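You operate a simulated robot arm through the tools that you are given. There is no shell and no other tool. Be economical: measure what you need, move in short steps, check, and stop when the job is done.

Carry out the task below with a simulated robot arm. There is one attempt and no reset: what you move stays moved.

## Task
Put the sensor back on its stand, zero the gap dial and slacken both cradle clamps.
Fine: slacken the sensor screw first; the clamps last.

Only the result counts: the job must be done as asked and must still hold three seconds after the hand-in. Knocking over, shifting, dropping, spilling or breaking anything else fails it.

## Robot
A 7-joint arm with a two-finger parallel gripper, fixed in place. Base frame: the origin is at the foot of the arm, x ahead of it, y to its left, z up; the work surface is at about z = 0.9. Lengths are in cm, angles in degrees, forces in N, time in s.
With the tool pointing down near the work surface it reaches from about 22 to 58 cm from the base axis. Its first joint turns from -66.0 to 66.0 degrees. Payload 2.5 kg.
The TCP is the grasp point between the finger pads, 2.3 cm short of the fingertips. In the tool frame z runs along the fingers and y along their closing line. The gripper opens to 9.4 cm. The fingers are 3.8 cm wide and 1 cm thick; the gripper's body (5.4 by 9.6 cm) begins 3.9 cm behind the TCP.
Orientation is told as [roll, pitch, yaw] about the base's x, y, z axes, in that order, counted from this pose: with the fingers straight down and closing along the base's y, the tool's x points along the base's -x, its y along +y and its z along -z.

## Interface
- The arm moves only by the tool jog_arm. Its arguments are lists of equal length, an entry for each row: "fingers": the opening in per cent of the stroke, from 0 (shut) to 100 (fully open); "offset": the shift along the tool's x, y, z in units of 300 mm (1.0 is 300 mm), a list of three; "rotation": the turn, a rotation vector about the tool's x, y, z in units of 45 degrees (1.0 is 45 degrees), a list of three. In form: {"fingers": [fingers, ...], "offset": [[tx, ty, tz], ...], "rotation": [[ax, ay, az], ...]}. A call has 1 to 20 rows; each row is the pose to reach, as a shift and turn from the pose commanded when the call began, along the tool's axes at that moment. A call with a number of a shift or a turn outside -1 to 1 is refused whole. A row lasts 0.2 s, in which the tool goes at most 5 cm and 8.6 degrees; a call with a longer step from one row to the next is refused whole, and so is a gripper value outside its range. A pose out of reach is approached as far as the arm can. The call stops where the force on the tool passes 70 N (or 10 N more than at its start, if that is more) or the arm is blocked; 0.2 s more then pass. Each finger travels about 10.8 cm/s and halts on what it meets, pressing with about 20 N; the grip force reading is that of the motor and also rises with nothing between the fingers. The clock runs only during rows and for 0.2 s after the last one: add rows that repeat a pose to give the fingers time. It gives the time, the measured TCP pose, the force on the tool (base axes), the opening and the grip force at its end, in the units of the frame above (readings bear some noise).
- Cameras (640 x 400 px; columns grow to the right, rows downward): "scene" is fixed at [10.41, -40.18, 53.78]; the picture's right is [0.91, -0.41, 0.00], its down [-0.25, -0.56, -0.79] and it looks along [0.33, 0.72, -0.61] (base axes); focal length 240 px, centre (320, 200). "wrist" rides on the gripper at [-3.9, 0, -4.4] in the tool frame; the picture's right is [0.00, -1.00, 0.00], its down [0.97, 0.00, -0.24] and it looks along [0.24, 0.00, 0.97] (tool axes); focal length 218 px, centre (320, 200). There is no depth. A picture from a camera that has moved, and an enlarged one, comes with that camera's place and axes in the base frame and with its lens.
- capture(camera): a new picture of that camera. It takes no simulated time.
- enlarge(camera, box): a new picture of the part [left, top, right, bottom] of that camera's present view, enlarged. It takes no simulated time.
- hand_in(): hands the job in; it is judged then, once.

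Go step by step. Nothing tells you positions but the pictures and the camera data: compare them with the known pose of the tool, close in by small moves and look again before you grip or let go. The budget is 120 turns and 84 pictures, counting those below and the enlarged ones. Unless the task says otherwise, let go and move clear before handing in, and close with one line.

The tools are called as name(argument=value, ...) on one line, values as JSON. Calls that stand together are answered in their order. jog_arm: Moves the arm, as the interface text tells. Its arguments: {"type":"object","properties":{"fingers":{"type":"array","items":{"type":"number"}},"offset":{"type":"array","items":{"type":"array","items":{"type":"number"}}},"rotation":{"type":"array","items":{"type":"array","items":{"type":"number"}}}},"required":["fingers","offset","rotation"]} The other tools are called the same way: capture (camera) takes a picture; enlarge (camera, box) takes an enlarged picture of a part of a camera's view; hand_in () hands the job in.

At the start:

```text
t: 0.0
tcp_pos: [38.61, 2.48, 37.65]
tool_rot: [0.0, 0.1, 0.0]
contact_force: [-1.1, 0.6, -0.6]
width: 9.39
gripper_force: 0.0
```

scene: 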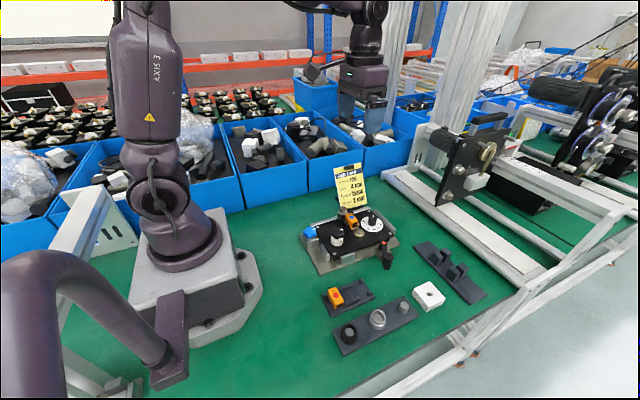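
wrist: 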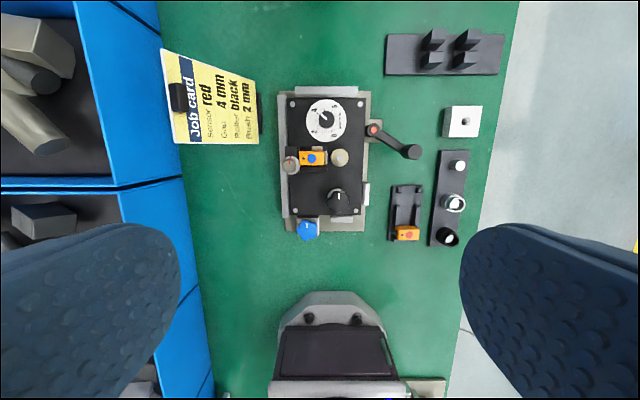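

I see a fixture with a dial, a sensor (orange with blue dot), knobs, and a stand with another orange block. I'll look closer before moving.

enlarge(camera="wrist", box=[260, 70, 440, 250])

enlarge(camera="scene", box=[290, 170, 450, 280])

enlarge(camera="wrist", box=[370, 20, 520, 260])

enlarge(camera="wrist", box=[150, 40, 270, 160])

```text
2.22 times, centred on (350, 160) of wrist
camera zoom: at [42.49, 2.49, 42.07], right [0.0, -1.0, 0.0], down [-0.97, 0.0, 0.24], along [-0.24, 0.0, -0.97], focal length 485 px, centre (253, 289)
```

zoom: 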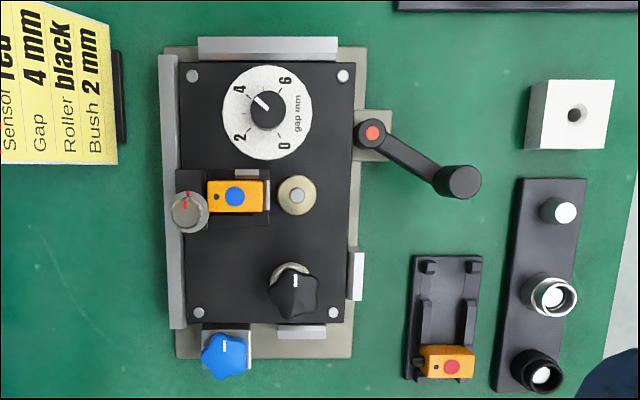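

```text
3.64 times, centred on (370, 225) of scene
camera zoom: at [10.41, -40.18, 53.78], right [0.91, -0.41, 0.0], down [-0.25, -0.56, -0.79], along [0.33, 0.72, -0.61], focal length 871 px, centre (138, 109)
```

zoom: 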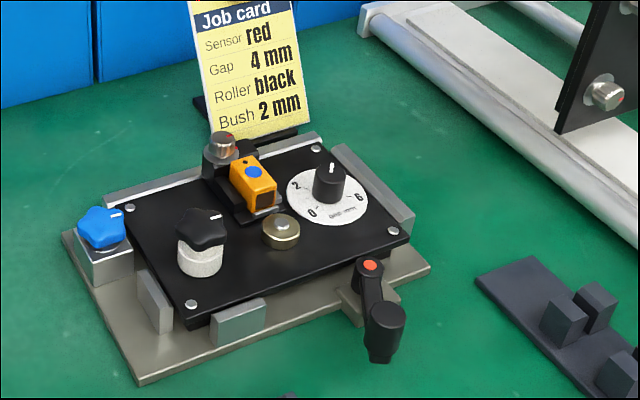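

```text
1.67 times, centred on (445, 140) of wrist
camera zoom: at [42.49, 2.49, 42.07], right [0.0, -1.0, 0.0], down [-0.97, 0.0, 0.24], along [-0.24, 0.0, -0.97], focal length 364 px, centre (112, 300)
```

zoom: 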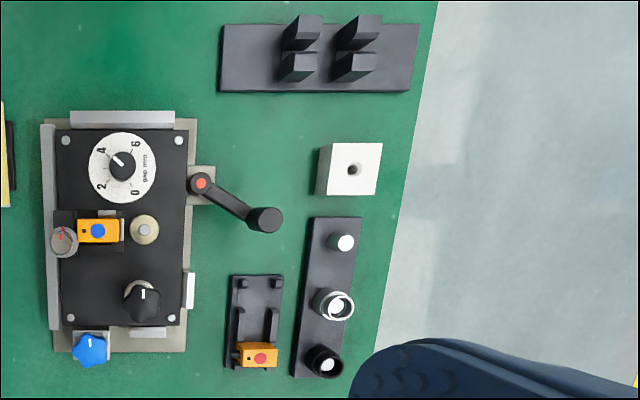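

```text
3.33 times, centred on (210, 100) of wrist
camera zoom: at [42.49, 2.49, 42.07], right [0.0, -1.0, 0.0], down [-0.97, 0.0, 0.24], along [-0.24, 0.0, -0.97], focal length 728 px, centre (687, 533)
```

zoom: 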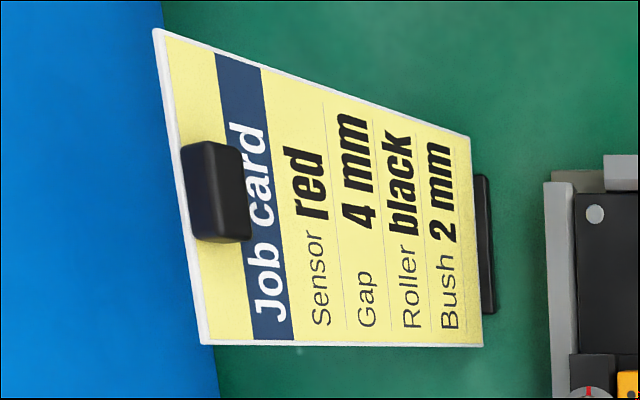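

The mounted sensor (blue) sits near (40.6, 3.8), the dial near (46.7, 1.7), the blue clamp near (27.7, 4.9) and the lever pivot near (45, -6.4). The sensor stand is near (30, -14). I'll lower the arm for a closer look.

jog_arm(fingers=[100, 100, 100, 100], offset=[[0, -0.04, 0.13], [0, -0.08, 0.26], [0, -0.12, 0.39], [0, -0.15, 0.5]], rotation=[[0, 0, 0], [0, 0, 0], [0, 0, 0], [0, 0, 0]])

capture(camera="wrist")

```text
t: 1.0
tcp_pos: [38.46, -1.98, 22.54]
tool_rot: [0.0, 0.0, 0.0]
contact_force: [-0.3, 0.1, 0.3]
width: 9.41
gripper_force: 0.1
```

```text
77 pictures are left
camera wrist: at [42.42, -2.06, 26.96], right [0.0, -1.0, 0.0], down [-0.97, 0.0, 0.24], along [-0.24, 0.0, -0.97], focal length 218 px, centre (320, 200)
```

wrist: 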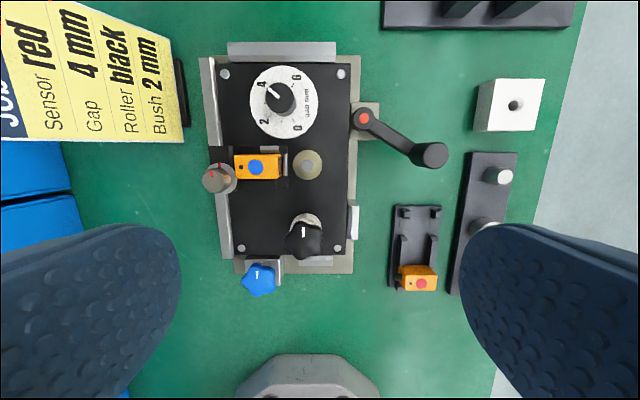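

enlarge(camera="wrist", box=[190, 130, 360, 310])

enlarge(camera="wrist", box=[230, 50, 390, 150])

enlarge(camera="wrist", box=[370, 190, 470, 300])

enlarge(camera="wrist", box=[330, 80, 460, 180])

enlarge(camera="scene", box=[310, 270, 430, 350])

```text
2.22 times, centred on (275, 220) of wrist
camera zoom: at [42.42, -2.06, 26.96], right [0.0, -1.0, 0.0], down [-0.97, 0.0, 0.24], along [-0.24, 0.0, -0.97], focal length 485 px, centre (420, 156)
```

zoom: 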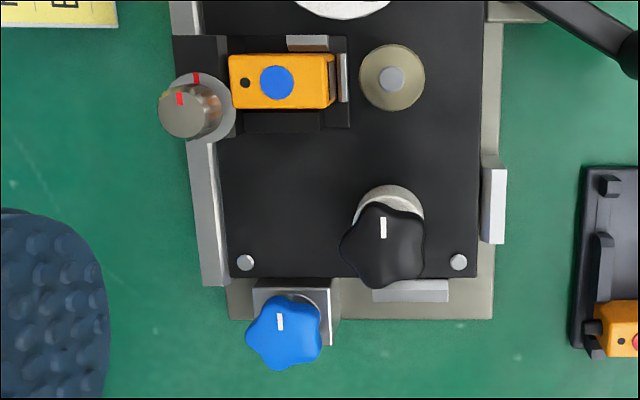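

```text
4.00 times, centred on (310, 100) of wrist
camera zoom: at [42.42, -2.06, 26.96], right [0.0, -1.0, 0.0], down [-0.97, 0.0, 0.24], along [-0.24, 0.0, -0.97], focal length 873 px, centre (360, 600)
```

zoom: 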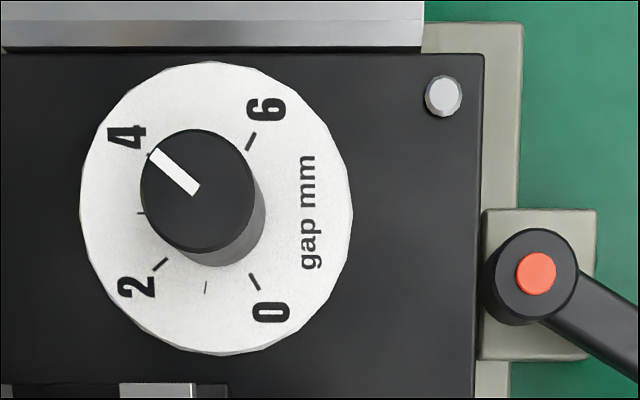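

```text
3.64 times, centred on (420, 245) of wrist
camera zoom: at [42.42, -2.06, 26.96], right [0.0, -1.0, 0.0], down [-0.97, 0.0, 0.24], along [-0.24, 0.0, -0.97], focal length 794 px, centre (-44, 36)
```

zoom: 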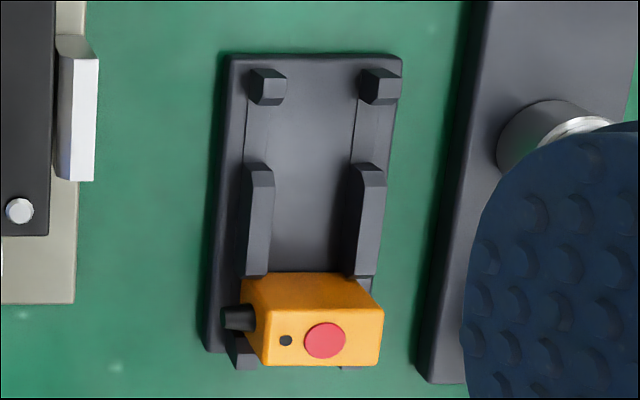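

```text
4.00 times, centred on (395, 130) of wrist
camera zoom: at [42.42, -2.06, 26.96], right [0.0, -1.0, 0.0], down [-0.97, 0.0, 0.24], along [-0.24, 0.0, -0.97], focal length 873 px, centre (20, 480)
```

zoom: 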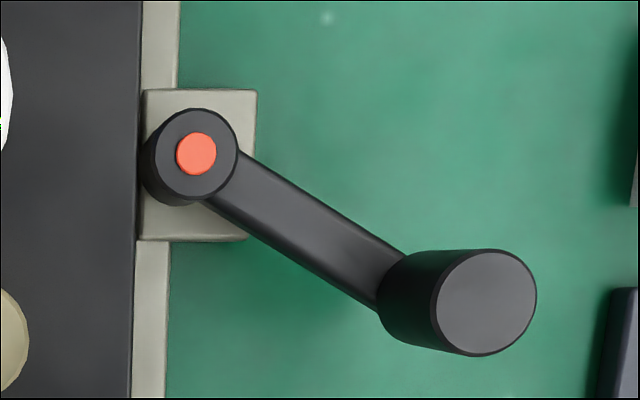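

```text
5.00 times, centred on (370, 310) of scene
camera zoom: at [10.41, -40.18, 53.78], right [0.91, -0.41, 0.0], down [-0.25, -0.56, -0.79], along [0.33, 0.72, -0.61], focal length 1198 px, centre (70, -350)
```

zoom: 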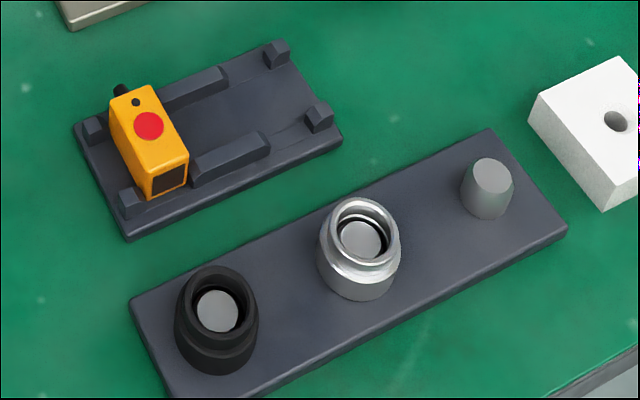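

The stand's free slot is the far one, the blue sensor must come off the fixture, and the two cradle clamps look to be the blue star knob and the lever. I need heights around the sensor screw, so I'll look closer.

jog_arm(fingers=[100, 100, 100], offset=[[0.04, 0.12, 0.0], [0.08, 0.24, 0.05], [0.1, 0.3, 0.1]], rotation=[[0, 0, 0], [0, 0, 0], [0, 0, 0]])

capture(camera="wrist")

enlarge(camera="scene", box=[325, 190, 405, 240])

```text
t: 1.8
tcp_pos: [35.57, 7.14, 19.54]
tool_rot: [0.1, 0.1, 0.0]
contact_force: [0.7, 0.7, -0.3]
width: 9.42
gripper_force: 0.0
```

```text
71 pictures are left
camera wrist: at [39.41, 7.05, 24.08], right [0.0, -1.0, 0.0], down [-0.97, 0.0, 0.24], along [-0.24, 0.0, -0.97], focal length 218 px, centre (320, 200)
```

wrist: 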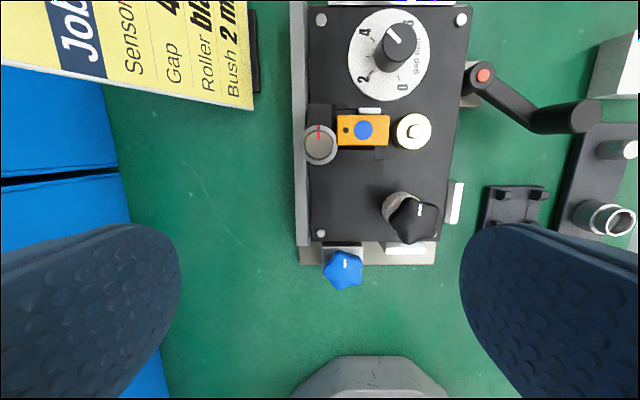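

```text
8.00 times, centred on (365, 215) of scene
camera zoom: at [10.41, -40.18, 53.78], right [0.91, -0.41, 0.0], down [-0.25, -0.56, -0.79], along [0.33, 0.72, -0.61], focal length 1917 px, centre (-40, 80)
```

zoom: 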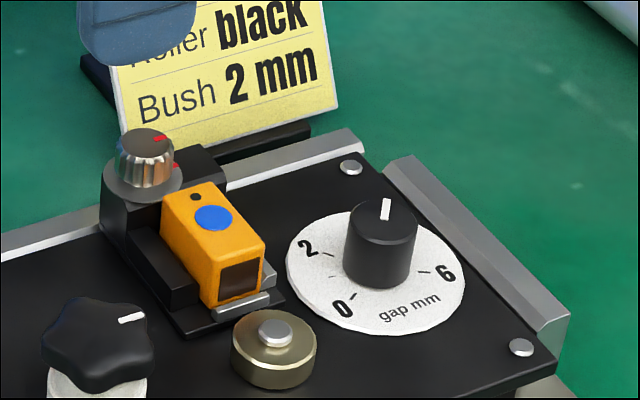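

The screw knob is about 2.2 cm wide, centred near (39.6, 7.05) with its top at z≈8.3 and the washer at about 6.5. The sensor top is slightly lower. I'll move above the knob, yawed clockwise so there is room to turn counter-clockwise.

jog_arm(fingers=[100, 80, 60, 50, 50, 50, 50], offset=[[-0.04, 0, 0.05], [-0.08, 0, 0.1], [-0.12, 0, 0.15], [-0.135, -0.003, 0.2], [-0.135, -0.003, 0.23], [-0.135, -0.003, 0.23], [-0.135, -0.003, 0.23]], rotation=[[0, 0, 0.18], [0, 0, 0.36], [0, 0, 0.54], [0, 0, 0.72], [0, 0, 0.9], [0, 0, 1], [0, 0, 1]])

capture(camera="wrist")

enlarge(camera="scene", box=[315, 170, 395, 240])

```text
t: 3.4
tcp_pos: [39.57, 6.89, 12.84]
tool_rot: [0.0, 0.1, -45.1]
contact_force: [0.7, 0.3, -0.3]
width: 4.69
gripper_force: 0.0
```

```text
69 pictures are left
camera wrist: at [42.33, 4.13, 17.17], right [-0.71, -0.71, 0.0], down [-0.69, 0.69, 0.24], along [-0.17, 0.17, -0.97], focal length 218 px, centre (320, 200)
```

wrist: 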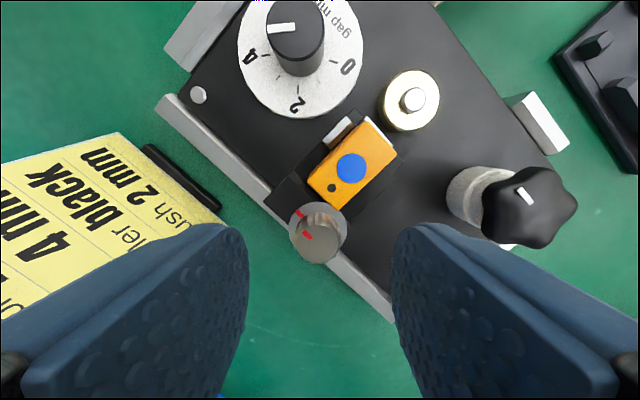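

```text
5.71 times, centred on (355, 205) of scene
camera zoom: at [10.41, -40.18, 53.78], right [0.91, -0.41, 0.0], down [-0.25, -0.56, -0.79], along [0.33, 0.72, -0.61], focal length 1369 px, centre (120, 171)
```

zoom: 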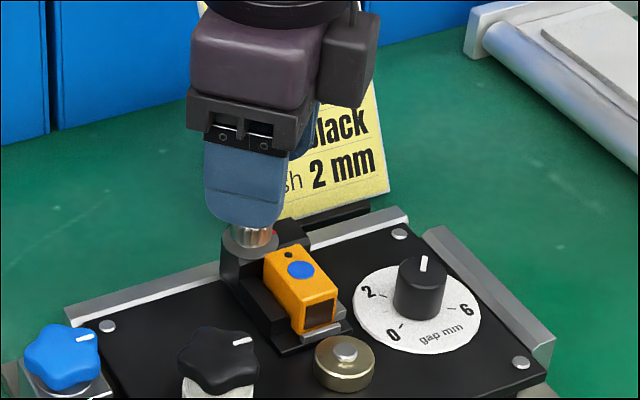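

The knob is centred under the gripper. I'll descend so the fingertips are at z≈7.1 and close on it.

jog_arm(fingers=[50, 50, 50, 30, 20, 10, 10], offset=[[0, 0.003, 0.05], [0, 0.003, 0.09], [0, 0.003, 0.115], [0, 0.003, 0.115], [0, 0.003, 0.115], [0, 0.003, 0.115], [0, 0.003, 0.115]], rotation=[[0, 0, 0], [0, 0, 0], [0, 0, 0], [0, 0, 0], [0, 0, 0], [0, 0, 0], [0, 0, 0]])

capture(camera="wrist")

enlarge(camera="scene", box=[325, 180, 395, 230])

```text
t: 5.0
tcp_pos: [39.7, 7.04, 9.23]
tool_rot: [0.1, 0.1, -45.0]
contact_force: [-0.8, -1.5, -0.5]
width: 2.12
gripper_force: 20.3
```

```text
67 pictures are left
camera wrist: at [42.4, 4.24, 13.66], right [-0.71, -0.71, 0.0], down [-0.69, 0.69, 0.24], along [-0.17, 0.17, -0.97], focal length 218 px, centre (320, 200)
```

wrist: 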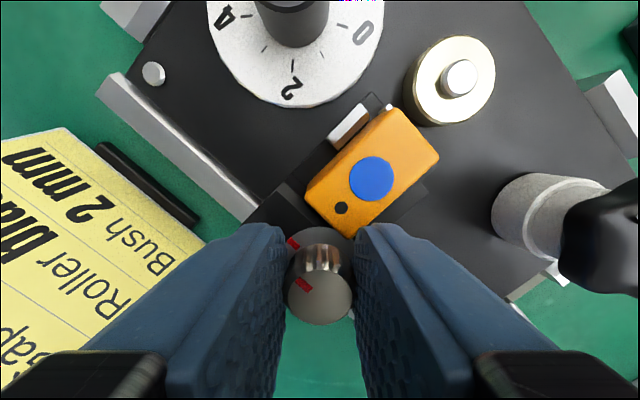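

```text
8.00 times, centred on (360, 205) of scene
camera zoom: at [10.41, -40.18, 53.78], right [0.91, -0.41, 0.0], down [-0.25, -0.56, -0.79], along [0.33, 0.72, -0.61], focal length 1917 px, centre (0, 160)
```

zoom: 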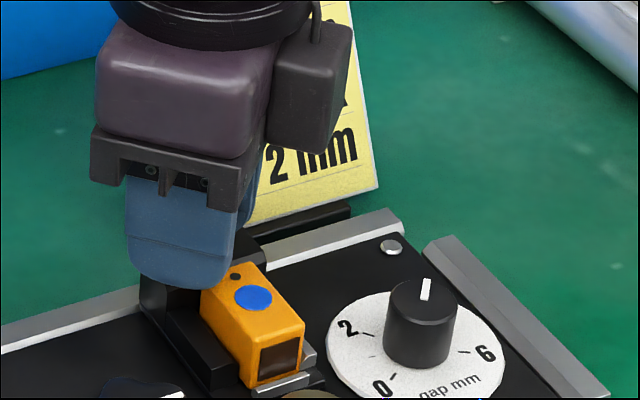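

The knob is gripped at 2.1 cm. I'll turn it 45° counter-clockwise.

jog_arm(fingers=[10, 10, 10, 10, 10, 10, 10], offset=[[0, 0, 0], [0, 0, 0], [0, 0, 0], [0, 0, 0], [0, 0, 0], [0, 0, 0], [0, 0, 0]], rotation=[[0, 0, -0.17], [0, 0, -0.34], [0, 0, -0.51], [0, 0, -0.68], [0, 0, -0.85], [0, 0, -1], [0, 0, -1]])

capture(camera="wrist")

```text
t: 6.6
tcp_pos: [39.73, 7.23, 9.42]
tool_rot: [0.1, -0.1, 0.2]
contact_force: [3.0, 9.4, 3.0]
width: 2.1
gripper_force: 19.9
```

```text
65 pictures are left
camera wrist: at [43.6, 7.11, 13.77], right [0.0, -1.0, 0.0], down [-0.97, 0.0, 0.24], along [-0.24, 0.0, -0.97], focal length 218 px, centre (320, 200)
```

wrist: 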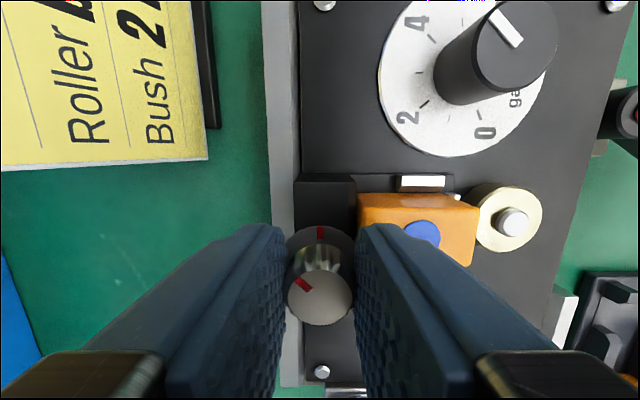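

The knob turned 45° with a mild side force, probably a finger near the sensor's end. I'll lift slightly and continue.

jog_arm(fingers=[10, 10, 10, 10, 10, 10, 10, 10], offset=[[0, 0, -0.012], [0, 0, -0.012], [0, 0, -0.012], [0, 0, -0.012], [0, 0, -0.012], [0, 0, -0.012], [0, 0, -0.012], [0, 0, -0.012]], rotation=[[0, 0, 0], [0, 0, -0.17], [0, 0, -0.34], [0, 0, -0.51], [0, 0, -0.68], [0, 0, -0.85], [0, 0, -1], [0, 0, -1]])

capture(camera="wrist")

```text
t: 8.4
tcp_pos: [39.55, 7.23, 9.67]
tool_rot: [0.2, -0.1, 45.4]
contact_force: [-16.8, 20.7, 5.0]
width: 2.12
gripper_force: 19.9
```

```text
64 pictures are left
camera wrist: at [42.27, 9.87, 14.05], right [0.71, -0.7, 0.0], down [-0.68, -0.69, 0.24], along [-0.17, -0.17, -0.97], focal length 218 px, centre (320, 200)
```

wrist: 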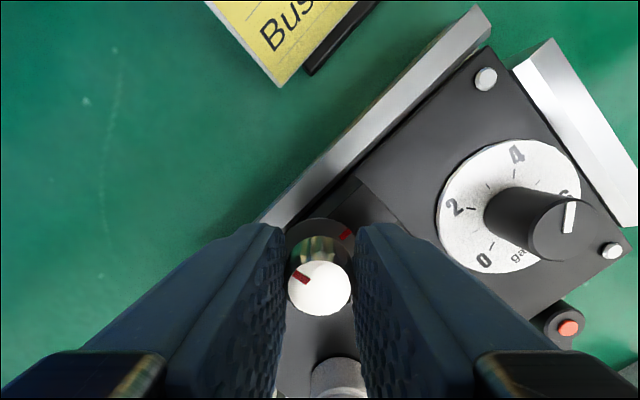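

A side force of about 26 N lies along the closing line, so a finger is likely grazing the sensor. The screw has turned 90°, so I'll lift off and inspect.

jog_arm(fingers=[17, 25, 40, 40, 40], offset=[[0, 0.0, -0.015], [0, 0, -0.06], [0, 0, -0.15], [0, 0, -0.2], [0, 0, -0.2]], rotation=[[0, 0, 0], [0, 0, 0], [0, 0, 0], [0, 0, 0], [0, 0, 0]])

capture(camera="wrist")

enlarge(camera="scene", box=[325, 190, 395, 240])

```text
t: 9.6
tcp_pos: [39.83, 7.1, 15.59]
tool_rot: [0.0, 0.0, 45.0]
contact_force: [0.0, -0.3, -1.0]
width: 3.74
gripper_force: 0.1
```

```text
63 pictures are left
camera wrist: at [42.55, 9.69, 20.07], right [0.71, -0.71, 0.0], down [-0.69, -0.69, 0.24], along [-0.17, -0.17, -0.97], focal length 218 px, centre (320, 200)
```

wrist: 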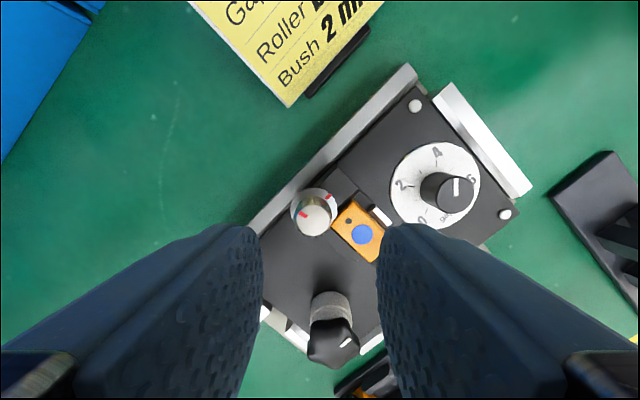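

```text
8.00 times, centred on (360, 215) of scene
camera zoom: at [10.41, -40.18, 53.78], right [0.91, -0.41, 0.0], down [-0.25, -0.56, -0.79], along [0.33, 0.72, -0.61], focal length 1917 px, centre (0, 80)
```

zoom: 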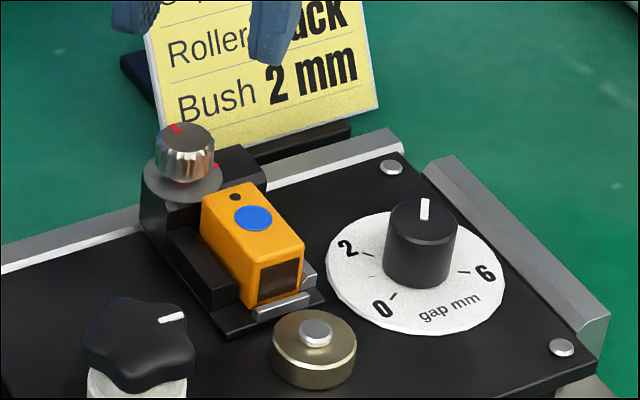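

The screw has turned 90° and risen, so it looks slack. I'll give it another 40° for margin with the grip slightly re-centred and higher.

jog_arm(fingers=[40, 40, 40, 40, 20, 10, 10, 10, 10, 10, 10, 10, 10, 10], offset=[[0, 0.008, 0.08], [0, 0.008, 0.14], [0, 0.008, 0.175], [0, 0.008, 0.187], [0, 0.008, 0.187], [0, 0.008, 0.187], [0, 0.008, 0.187], [0, 0.008, 0.187], [0, 0.008, 0.185], [0, 0.008, 0.183], [0, 0.008, 0.181], [0, 0.008, 0.179], [0, 0.008, 0.177], [0, 0.008, 0.177]], rotation=[[0, 0, 0], [0, 0, 0], [0, 0, 0], [0, 0, 0], [0, 0, 0], [0, 0, 0], [0, 0, 0], [0, 0, -0.17], [0, 0, -0.34], [0, 0, -0.51], [0, 0, -0.68], [0, 0, -0.85], [0, 0, -1], [0, 0, -1]])

capture(camera="wrist")

```text
t: 12.6
tcp_pos: [39.54, 7.29, 10.27]
tool_rot: [0.0, 0.0, 90.0]
contact_force: [1.6, 3.6, -10.3]
width: 2.07
gripper_force: 20.3
```

```text
61 pictures are left
camera wrist: at [39.46, 11.09, 14.71], right [1.0, 0.0, 0.0], down [0.0, -0.97, 0.24], along [0.0, -0.24, -0.97], focal length 218 px, centre (320, 200)
```

wrist: 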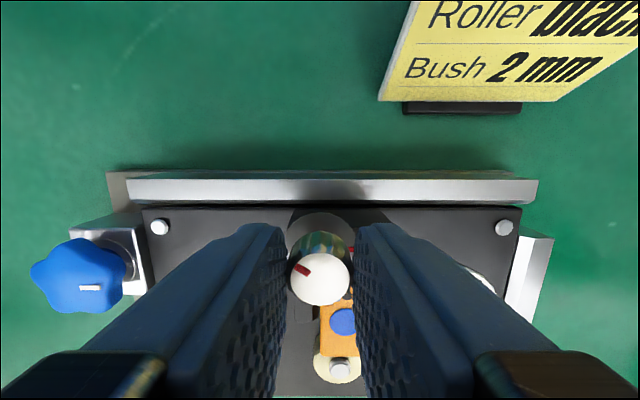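

The turn was clean this time, about 135° in total with low side force. I'll release, rise and look over the sensor.

jog_arm(fingers=[25, 40, 50, 50, 50], offset=[[0, 0, 0], [0, 0, -0.05], [0.04, -0.02, -0.15], [0.1, -0.037, -0.2], [0.123, -0.037, -0.2]], rotation=[[0, 0, 0], [0, 0, 0], [0, 0, 0], [0, 0, 0], [0, 0, 0]])

capture(camera="wrist")

enlarge(camera="scene", box=[335, 200, 385, 235])

```text
t: 13.8
tcp_pos: [40.7, 3.63, 16.31]
tool_rot: [0.1, 0.0, 90.1]
contact_force: [0.9, -0.3, 0.4]
width: 4.69
gripper_force: 0.0
```

```text
60 pictures are left
camera wrist: at [40.59, 7.39, 20.78], right [1.0, 0.0, 0.0], down [0.0, -0.97, 0.24], along [0.0, -0.24, -0.97], focal length 218 px, centre (320, 200)
```

wrist: 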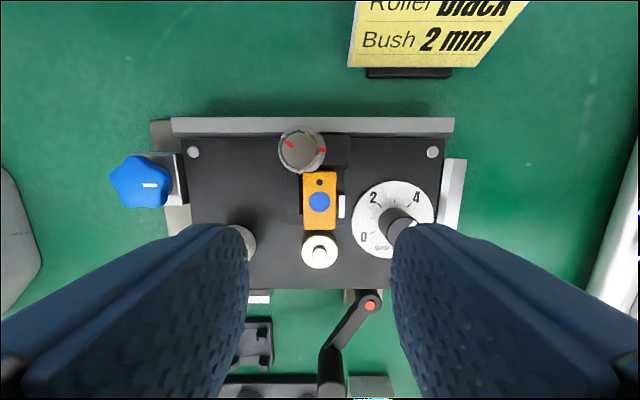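

```text
11.43 times, centred on (360, 218) of scene
camera zoom: at [10.41, -40.18, 53.78], right [0.91, -0.41, 0.0], down [-0.25, -0.56, -0.79], along [0.33, 0.72, -0.61], focal length 2738 px, centre (-137, 0)
```

zoom: 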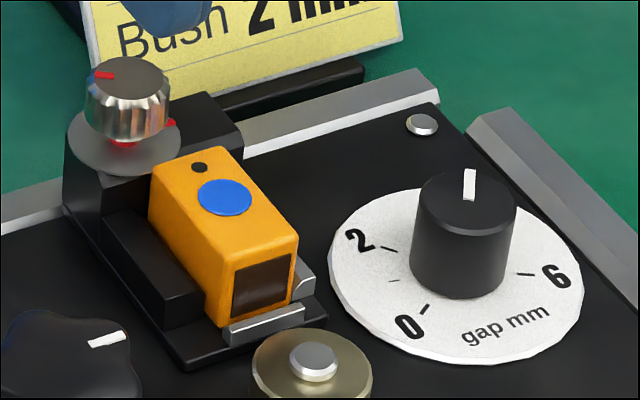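

The sensor is about 2.1 × 3.9 cm, centred near (40.65, 3.75). I want to see how its rear end meets the screw block before gripping.

enlarge(camera="wrist", box=[270, 120, 370, 270])

```text
2.67 times, centred on (320, 195) of wrist
camera zoom: at [40.59, 7.39, 20.78], right [1.0, 0.0, 0.0], down [0.0, -0.97, 0.24], along [0.0, -0.24, -0.97], focal length 582 px, centre (320, 213)
```

zoom: 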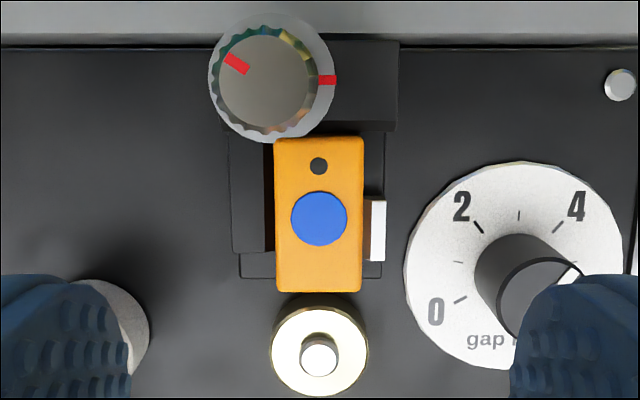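

The sensor sits in a U-shaped pocket with its upper half exposed. I'll descend to fingertips at z≈5.6 and close along x.

jog_arm(fingers=[50, 50, 50, 50], offset=[[-0.004, 0, 0.1], [-0.004, 0, 0.2], [-0.004, 0, 0.25], [-0.004, 0, 0.27]], rotation=[[0, 0, 0], [0, 0, 0], [0, 0, 0], [0, 0, 0]])

capture(camera="wrist")

enlarge(camera="scene", box=[325, 190, 395, 240])

```text
t: 14.8
tcp_pos: [40.58, 3.5, 7.99]
tool_rot: [0.0, 0.0, 90.0]
contact_force: [-0.7, -0.4, 0.1]
width: 4.7
gripper_force: 0.0
```

```text
57 pictures are left
camera wrist: at [40.59, 7.33, 12.51], right [1.0, 0.0, 0.0], down [0.0, -0.97, 0.24], along [0.0, -0.24, -0.97], focal length 218 px, centre (320, 200)
```

wrist: 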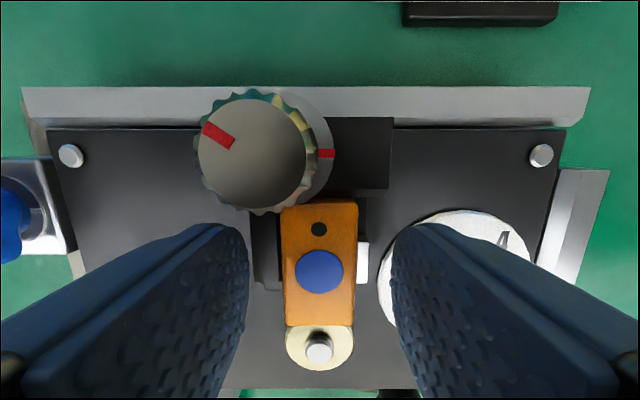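

```text
8.00 times, centred on (360, 215) of scene
camera zoom: at [10.41, -40.18, 53.78], right [0.91, -0.41, 0.0], down [-0.25, -0.56, -0.79], along [0.33, 0.72, -0.61], focal length 1917 px, centre (0, 80)
```

zoom: 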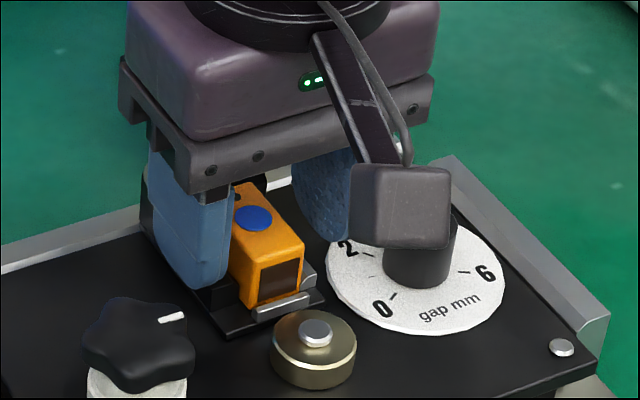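

Fingers straddle the sensor, whose top is at about 6.8. I'll close and then test-lift by 2 mm.

jog_arm(fingers=[35, 15, 10, 10, 10, 10], offset=[[-0.003, 0, 0.003], [-0.003, 0, 0.003], [-0.003, 0, 0.003], [-0.003, 0, 0.003], [-0.003, 0, -0.004], [-0.003, 0, -0.004]], rotation=[[0, 0, 0], [0, 0, 0], [0, 0, 0], [0, 0, 0], [0, 0, 0], [0, 0, 0]])

capture(camera="wrist")

enlarge(camera="scene", box=[325, 190, 395, 240])

```text
t: 16.2
tcp_pos: [40.76, 3.65, 8.33]
tool_rot: [0.0, 0.0, 90.0]
contact_force: [0.3, 0.3, -0.4]
width: 2.11
gripper_force: 20.3
```

```text
55 pictures are left
camera wrist: at [40.62, 7.49, 12.72], right [1.0, 0.0, 0.0], down [0.0, -0.97, 0.24], along [0.0, -0.24, -0.97], focal length 218 px, centre (320, 200)
```

wrist: 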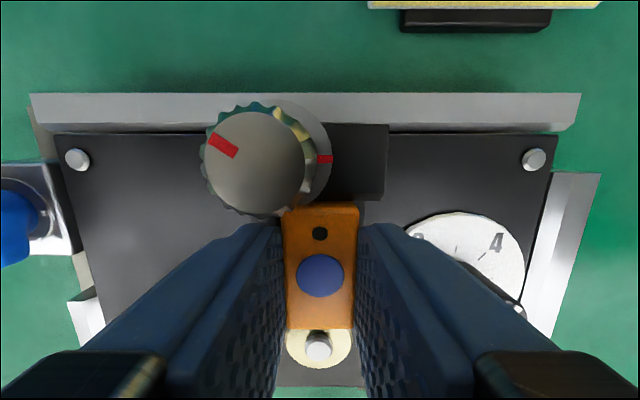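

```text
8.00 times, centred on (360, 215) of scene
camera zoom: at [10.41, -40.18, 53.78], right [0.91, -0.41, 0.0], down [-0.25, -0.56, -0.79], along [0.33, 0.72, -0.61], focal length 1917 px, centre (0, 80)
```

zoom: 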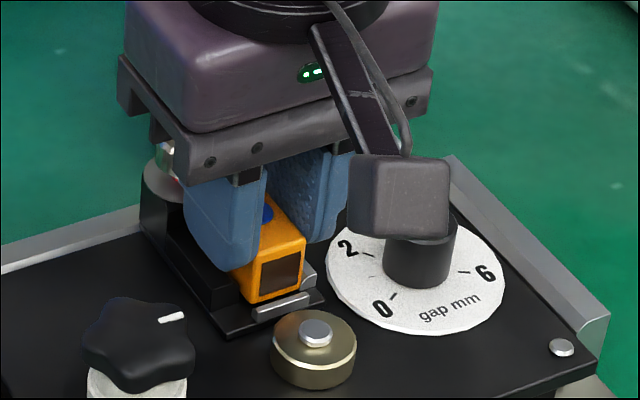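

The lift shows no resistance. I'll continue straight up in small steps.

jog_arm(fingers=[10, 10, 10, 10], offset=[[0, 0, -0.01], [0, 0, -0.02], [0.0, 0, -0.03], [0.0, 0, -0.04]], rotation=[[0, 0, 0], [0, 0, 0], [0, 0, 0], [0, 0, 0]])

enlarge(camera="scene", box=[325, 190, 395, 240])

```text
t: 17.2
tcp_pos: [40.65, 3.64, 9.49]
tool_rot: [0.0, 0.1, 90.1]
contact_force: [0.6, -0.7, -1.8]
width: 2.08
gripper_force: 20.2
```

```text
8.00 times, centred on (360, 215) of scene
camera zoom: at [10.41, -40.18, 53.78], right [0.91, -0.41, 0.0], down [-0.25, -0.56, -0.79], along [0.33, 0.72, -0.61], focal length 1917 px, centre (0, 80)
```

zoom: 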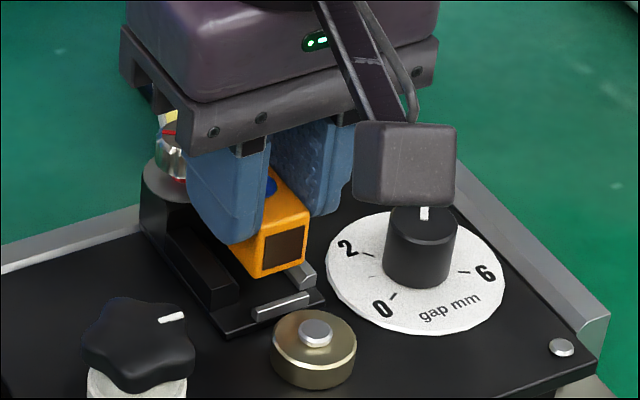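

The sensor is clear of the pocket. I'll lift it and carry it above the free slot of the stand, near (33, -14).

jog_arm(fingers=[10, 10, 10, 10, 10, 10, 10, 10], offset=[[0, 0, -0.13], [0, 0, -0.25], [0.1, 0.04, -0.26], [0.22, 0.09, -0.26], [0.34, 0.14, -0.26], [0.46, 0.19, -0.24], [0.588, 0.25, -0.22], [0.588, 0.25, -0.22]], rotation=[[0, 0, 0], [0, 0, 0], [0, 0, 0], [0, 0, 0], [0, 0, 0], [0, 0, 0], [0, 0, 0], [0, 0, 0]])

capture(camera="wrist")

enlarge(camera="scene", box=[290, 190, 430, 330])

```text
t: 19.0
tcp_pos: [33.17, -13.98, 16.24]
tool_rot: [-0.1, 0.0, 90.1]
contact_force: [-0.3, -0.9, 0.1]
width: 2.11
gripper_force: 20.1
```

```text
52 pictures are left
camera wrist: at [33.15, -10.12, 20.6], right [1.0, 0.0, 0.0], down [0.0, -0.97, 0.24], along [0.0, -0.24, -0.97], focal length 218 px, centre (320, 200)
```

wrist: 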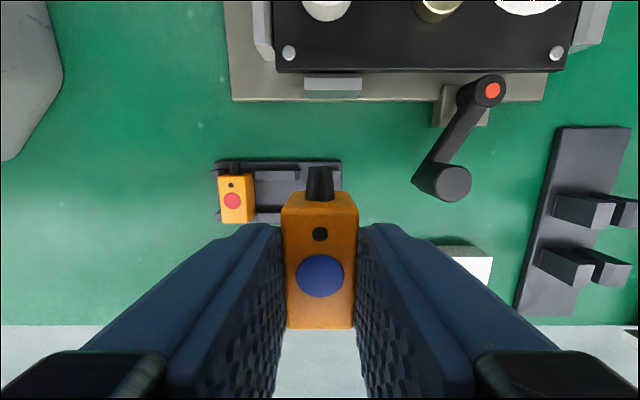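

```text
2.86 times, centred on (360, 260) of scene
camera zoom: at [10.41, -40.18, 53.78], right [0.91, -0.41, 0.0], down [-0.25, -0.56, -0.79], along [0.33, 0.72, -0.61], focal length 685 px, centre (206, 29)
```

zoom: 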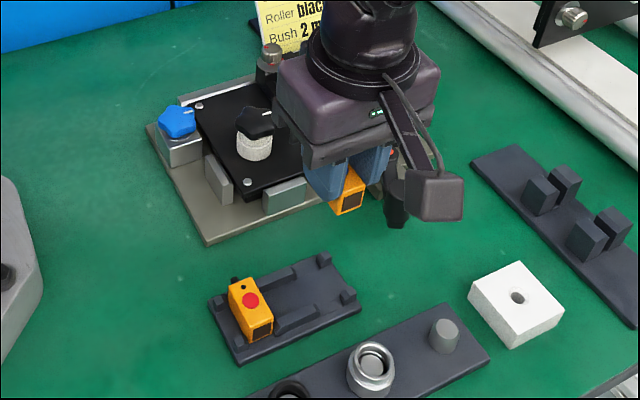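

The sensor's cable stub orientation matches the red one. The slot is hidden by the held sensor, so I'll shift toward -y to see it clearly.

jog_arm(fingers=[10, 10], offset=[[0.12, 0, 0.03], [0.18, 0, 0.06]], rotation=[[0, 0, 0], [0, 0, 0]])

enlarge(camera="wrist", box=[170, 60, 370, 220])

enlarge(camera="scene", box=[310, 275, 390, 325])

```text
t: 19.6
tcp_pos: [33.1, -19.41, 14.42]
tool_rot: [0.0, 0.0, 90.1]
contact_force: [-0.4, 0.3, -0.3]
width: 2.1
gripper_force: 20.1
```

```text
2.50 times, centred on (270, 140) of wrist
camera zoom: at [33.05, -15.57, 18.82], right [1.0, 0.0, 0.0], down [0.0, -0.97, 0.24], along [0.0, -0.24, -0.97], focal length 546 px, centre (445, 350)
```

zoom: 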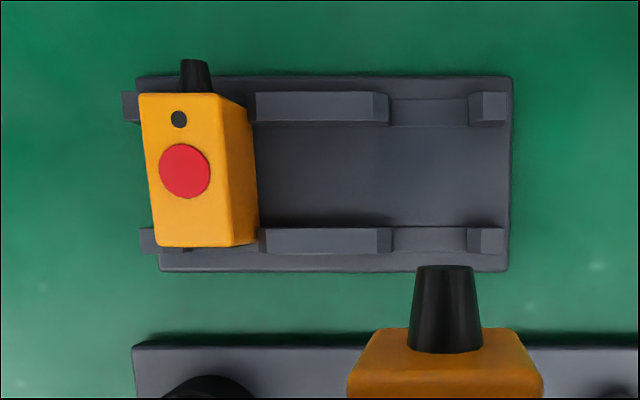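

```text
8.00 times, centred on (350, 300) of scene
camera zoom: at [10.41, -40.18, 53.78], right [0.91, -0.41, 0.0], down [-0.25, -0.56, -0.79], along [0.33, 0.72, -0.61], focal length 1917 px, centre (80, -600)
```

zoom: 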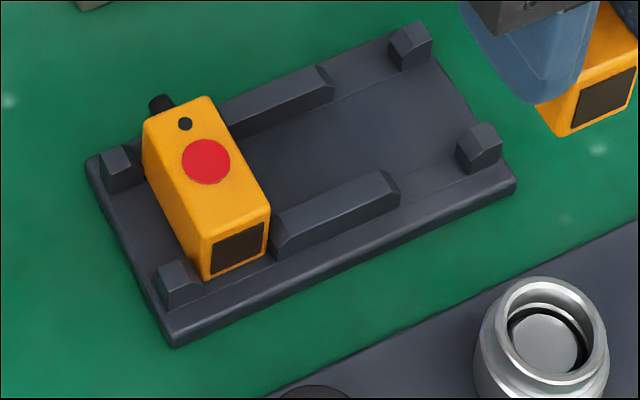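

The free slot is clear: between the wall end at x≈31.4 and the posts at x≈33.7, centred at (32.55, -14.5). I'll move over it and lower to just above.

jog_arm(fingers=[10, 10, 10, 10], offset=[[-0.1, 0.01, 0], [-0.159, 0.018, 0.08], [-0.159, 0.018, 0.2], [-0.159, 0.018, 0.2]], rotation=[[0, 0, 0], [0, 0, 0], [0, 0, 0], [0, 0, 0]])

capture(camera="wrist")

enlarge(camera="scene", box=[310, 255, 400, 325])

```text
t: 20.6
tcp_pos: [32.66, -14.5, 8.28]
tool_rot: [0.0, 0.0, 89.9]
contact_force: [0.4, -1.0, -1.2]
width: 2.1
gripper_force: 19.5
```

```text
48 pictures are left
camera wrist: at [32.65, -10.52, 12.65], right [1.0, 0.0, 0.0], down [0.0, -0.97, 0.24], along [0.0, -0.24, -0.97], focal length 218 px, centre (320, 200)
```

wrist: 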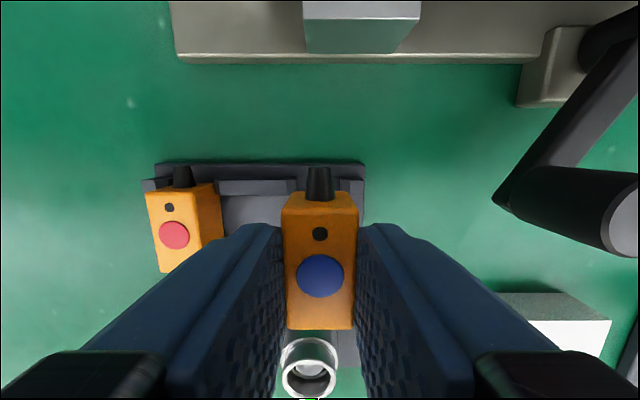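

```text
5.71 times, centred on (355, 290) of scene
camera zoom: at [10.41, -40.18, 53.78], right [0.91, -0.41, 0.0], down [-0.25, -0.56, -0.79], along [0.33, 0.72, -0.61], focal length 1369 px, centre (120, -314)
```

zoom: 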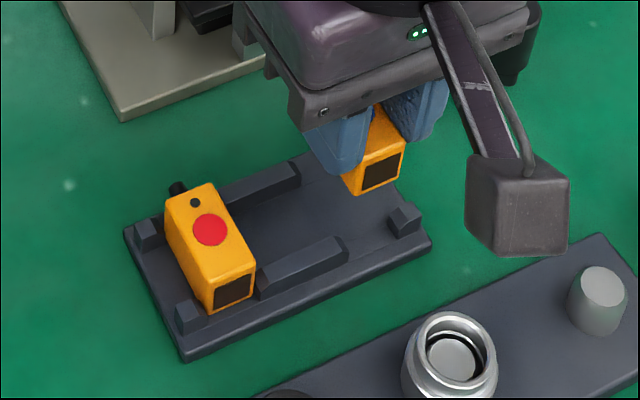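

I'm hovering just above the slot. I'll check the x alignment against the visible wall end and post.

enlarge(camera="wrist", box=[250, 140, 390, 220])

```text
4.57 times, centred on (320, 180) of wrist
camera zoom: at [32.65, -10.52, 12.65], right [1.0, 0.0, 0.0], down [0.0, -0.97, 0.24], along [0.0, -0.24, -0.97], focal length 998 px, centre (320, 291)
```

zoom: 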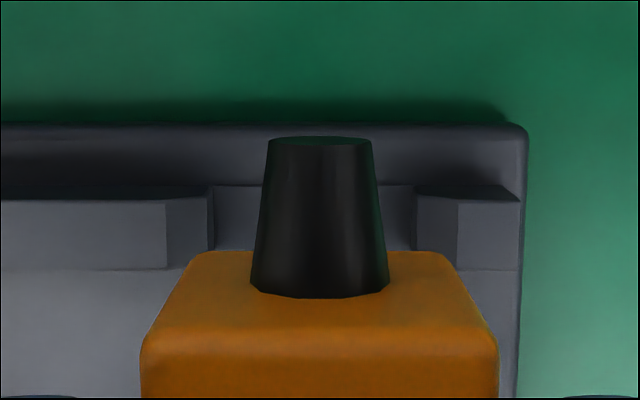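

The sensor is about 0.8 mm too far in +x. I'll correct that and descend gently.

jog_arm(fingers=[10, 10, 10, 10, 10, 10], offset=[[0.005, 0.0027, 0.04], [0.005, 0.0027, 0.075], [0.005, 0.0027, 0.09], [0.005, 0.0027, 0.1], [0.005, 0.0027, 0.108], [0.005, 0.0027, 0.108]], rotation=[[0, 0, 0], [0, 0, 0], [0, 0, 0], [0, 0, 0], [0, 0, 0], [0, 0, 0]])

capture(camera="wrist")

enlarge(camera="scene", box=[310, 265, 390, 325])

```text
t: 22.0
tcp_pos: [32.55, -14.79, 5.09]
tool_rot: [0.0, -0.1, 90.0]
contact_force: [-0.4, -0.5, 0.0]
width: 2.1
gripper_force: 20.4
```

```text
45 pictures are left
camera wrist: at [32.52, -10.91, 9.49], right [1.0, 0.0, 0.0], down [0.0, -0.97, 0.24], along [0.0, -0.24, -0.97], focal length 218 px, centre (320, 200)
```

wrist: 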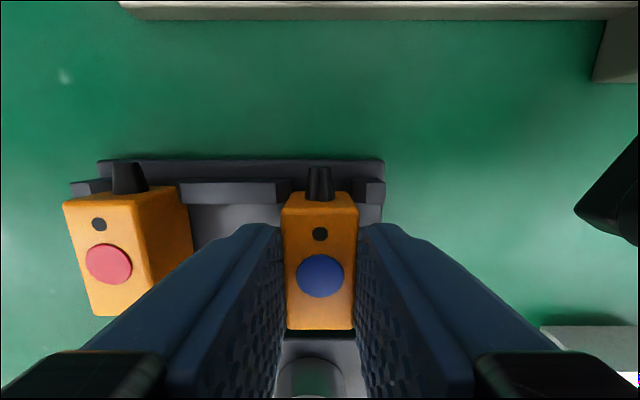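

```text
6.67 times, centred on (350, 295) of scene
camera zoom: at [10.41, -40.18, 53.78], right [0.91, -0.41, 0.0], down [-0.25, -0.56, -0.79], along [0.33, 0.72, -0.61], focal length 1597 px, centre (120, -433)
```

zoom: 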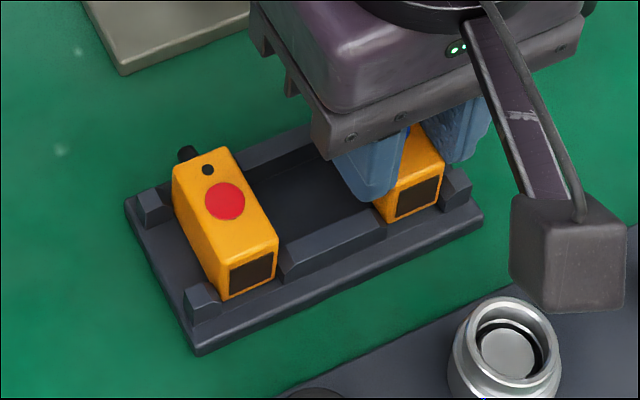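

It is entering the slot. I'll shift +0.2 cm in y to match the red one, and go down in small steps until contact.

jog_arm(fingers=[10, 10, 10, 10], offset=[[-0.007, 0, 0.005], [-0.007, 0, 0.01], [-0.007, 0, 0.015], [-0.007, 0, 0.02]], rotation=[[0, 0, 0], [0, 0, 0], [0, 0, 0], [0, 0, 0]])

enlarge(camera="scene", box=[310, 265, 390, 325])

```text
t: 23.0
tcp_pos: [32.7, -14.59, 4.62]
tool_rot: [-0.1, 0.0, 90.0]
contact_force: [-3.5, 1.9, 11.9]
width: 2.11
gripper_force: 19.8
```

```text
6.67 times, centred on (350, 295) of scene
camera zoom: at [10.4, -40.18, 53.78], right [0.91, -0.41, 0.0], down [-0.25, -0.56, -0.79], along [0.33, 0.72, -0.61], focal length 1597 px, centre (120, -433)
```

zoom: 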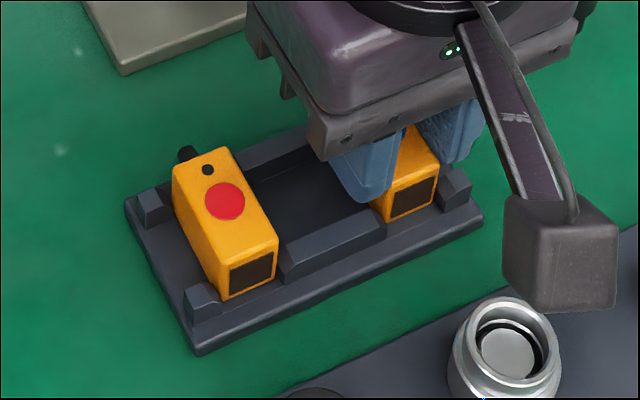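

Contact at the expected seated height. I'll release with a small opening and rise.

jog_arm(fingers=[20, 30, 35, 40, 40, 40, 40], offset=[[0, 0, -0.003], [0, 0, -0.005], [0, 0, -0.01], [0, 0, -0.05], [0.0, 0, -0.1], [0, 0, -0.2], [0, 0, -0.2]], rotation=[[0, 0, 0], [0, 0, 0], [0, 0, 0], [0, 0, 0], [0, 0, 0], [0, 0, 0], [0, 0, 0]])

capture(camera="wrist")

enlarge(camera="scene", box=[310, 265, 390, 325])

```text
t: 24.6
tcp_pos: [32.57, -14.29, 10.58]
tool_rot: [0.1, -0.1, 90.0]
contact_force: [-1.0, 0.7, 0.3]
width: 3.77
gripper_force: 0.1
```

```text
42 pictures are left
camera wrist: at [32.51, -10.51, 15.02], right [1.0, 0.0, 0.0], down [0.0, -0.97, 0.24], along [0.0, -0.24, -0.97], focal length 218 px, centre (320, 200)
```

wrist: 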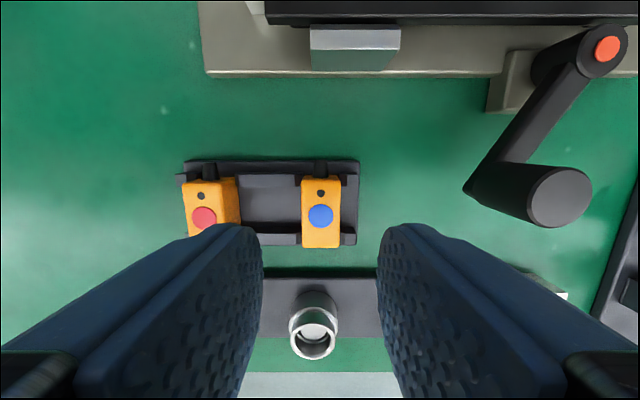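

```text
6.67 times, centred on (350, 295) of scene
camera zoom: at [10.41, -40.18, 53.78], right [0.91, -0.41, 0.0], down [-0.25, -0.56, -0.79], along [0.33, 0.72, -0.61], focal length 1597 px, centre (120, -433)
```

zoom: 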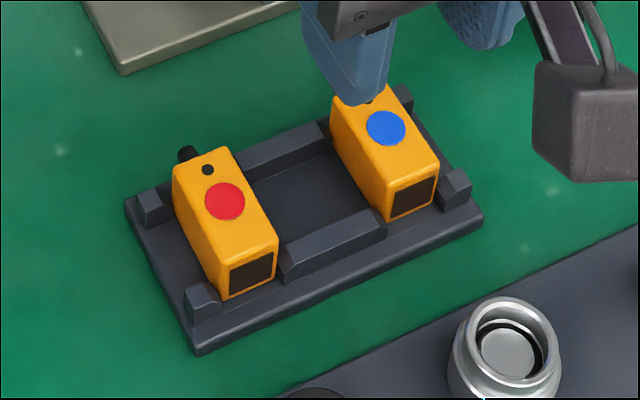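

The sensor is seated beside the red one. Next is the dial near (46.65, 1.55), with its top at z≈6.4. I'll lift over there while unwinding the yaw clockwise to leave room for a ~160° counter-clockwise turn.

jog_arm(fingers=[45, 45, 45, 45, 45, 45, 45], offset=[[0, 0, -0.15], [-0.1, -0.09, -0.2], [-0.2, -0.18, -0.2], [-0.3, -0.27, -0.2], [-0.4, -0.36, -0.2], [-0.5, -0.45, -0.2], [-0.528, -0.469, -0.18]], rotation=[[0, 0, 0.1], [0, 0, 0.27], [0, 0, 0.44], [0, 0, 0.61], [0, 0, 0.78], [0, 0, 0.95], [0, 0, 1]])

jog_arm(fingers=[45, 45, 45, 45, 45, 45], offset=[[0, 0, 0], [0, 0, 0], [0, 0, 0], [0, 0, 0], [0, 0, 0], [0, 0, 0]], rotation=[[0, 0, 0.17], [0, 0, 0.34], [0, 0, 0.51], [0, 0, 0.68], [0, 0, 0.85], [0, 0, 1]])

capture(camera="wrist")

```text
t: 26.2
tcp_pos: [46.66, 1.23, 16.13]
tool_rot: [0.0, 0.0, 44.9]
contact_force: [0.0, -0.4, -0.7]
width: 4.24
gripper_force: 0.1
```

```text
t: 27.6
tcp_pos: [46.62, 1.43, 15.98]
tool_rot: [-0.1, 0.0, -0.1]
contact_force: [0.9, -0.5, 0.1]
width: 4.22
gripper_force: 0.1
```

```text
40 pictures are left
camera wrist: at [50.47, 1.32, 20.32], right [0.0, -1.0, 0.0], down [-0.97, 0.0, 0.24], along [-0.24, 0.0, -0.97], focal length 218 px, centre (320, 200)
```

wrist: 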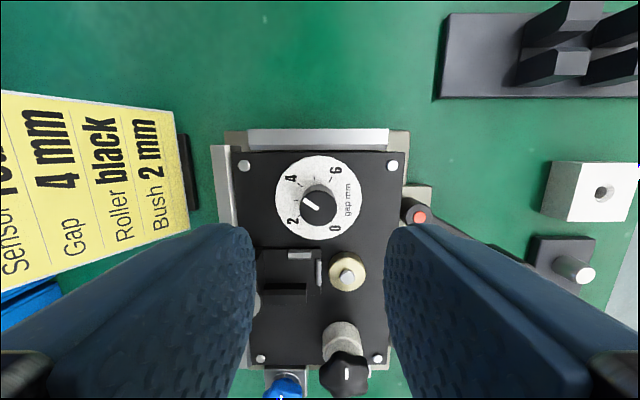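

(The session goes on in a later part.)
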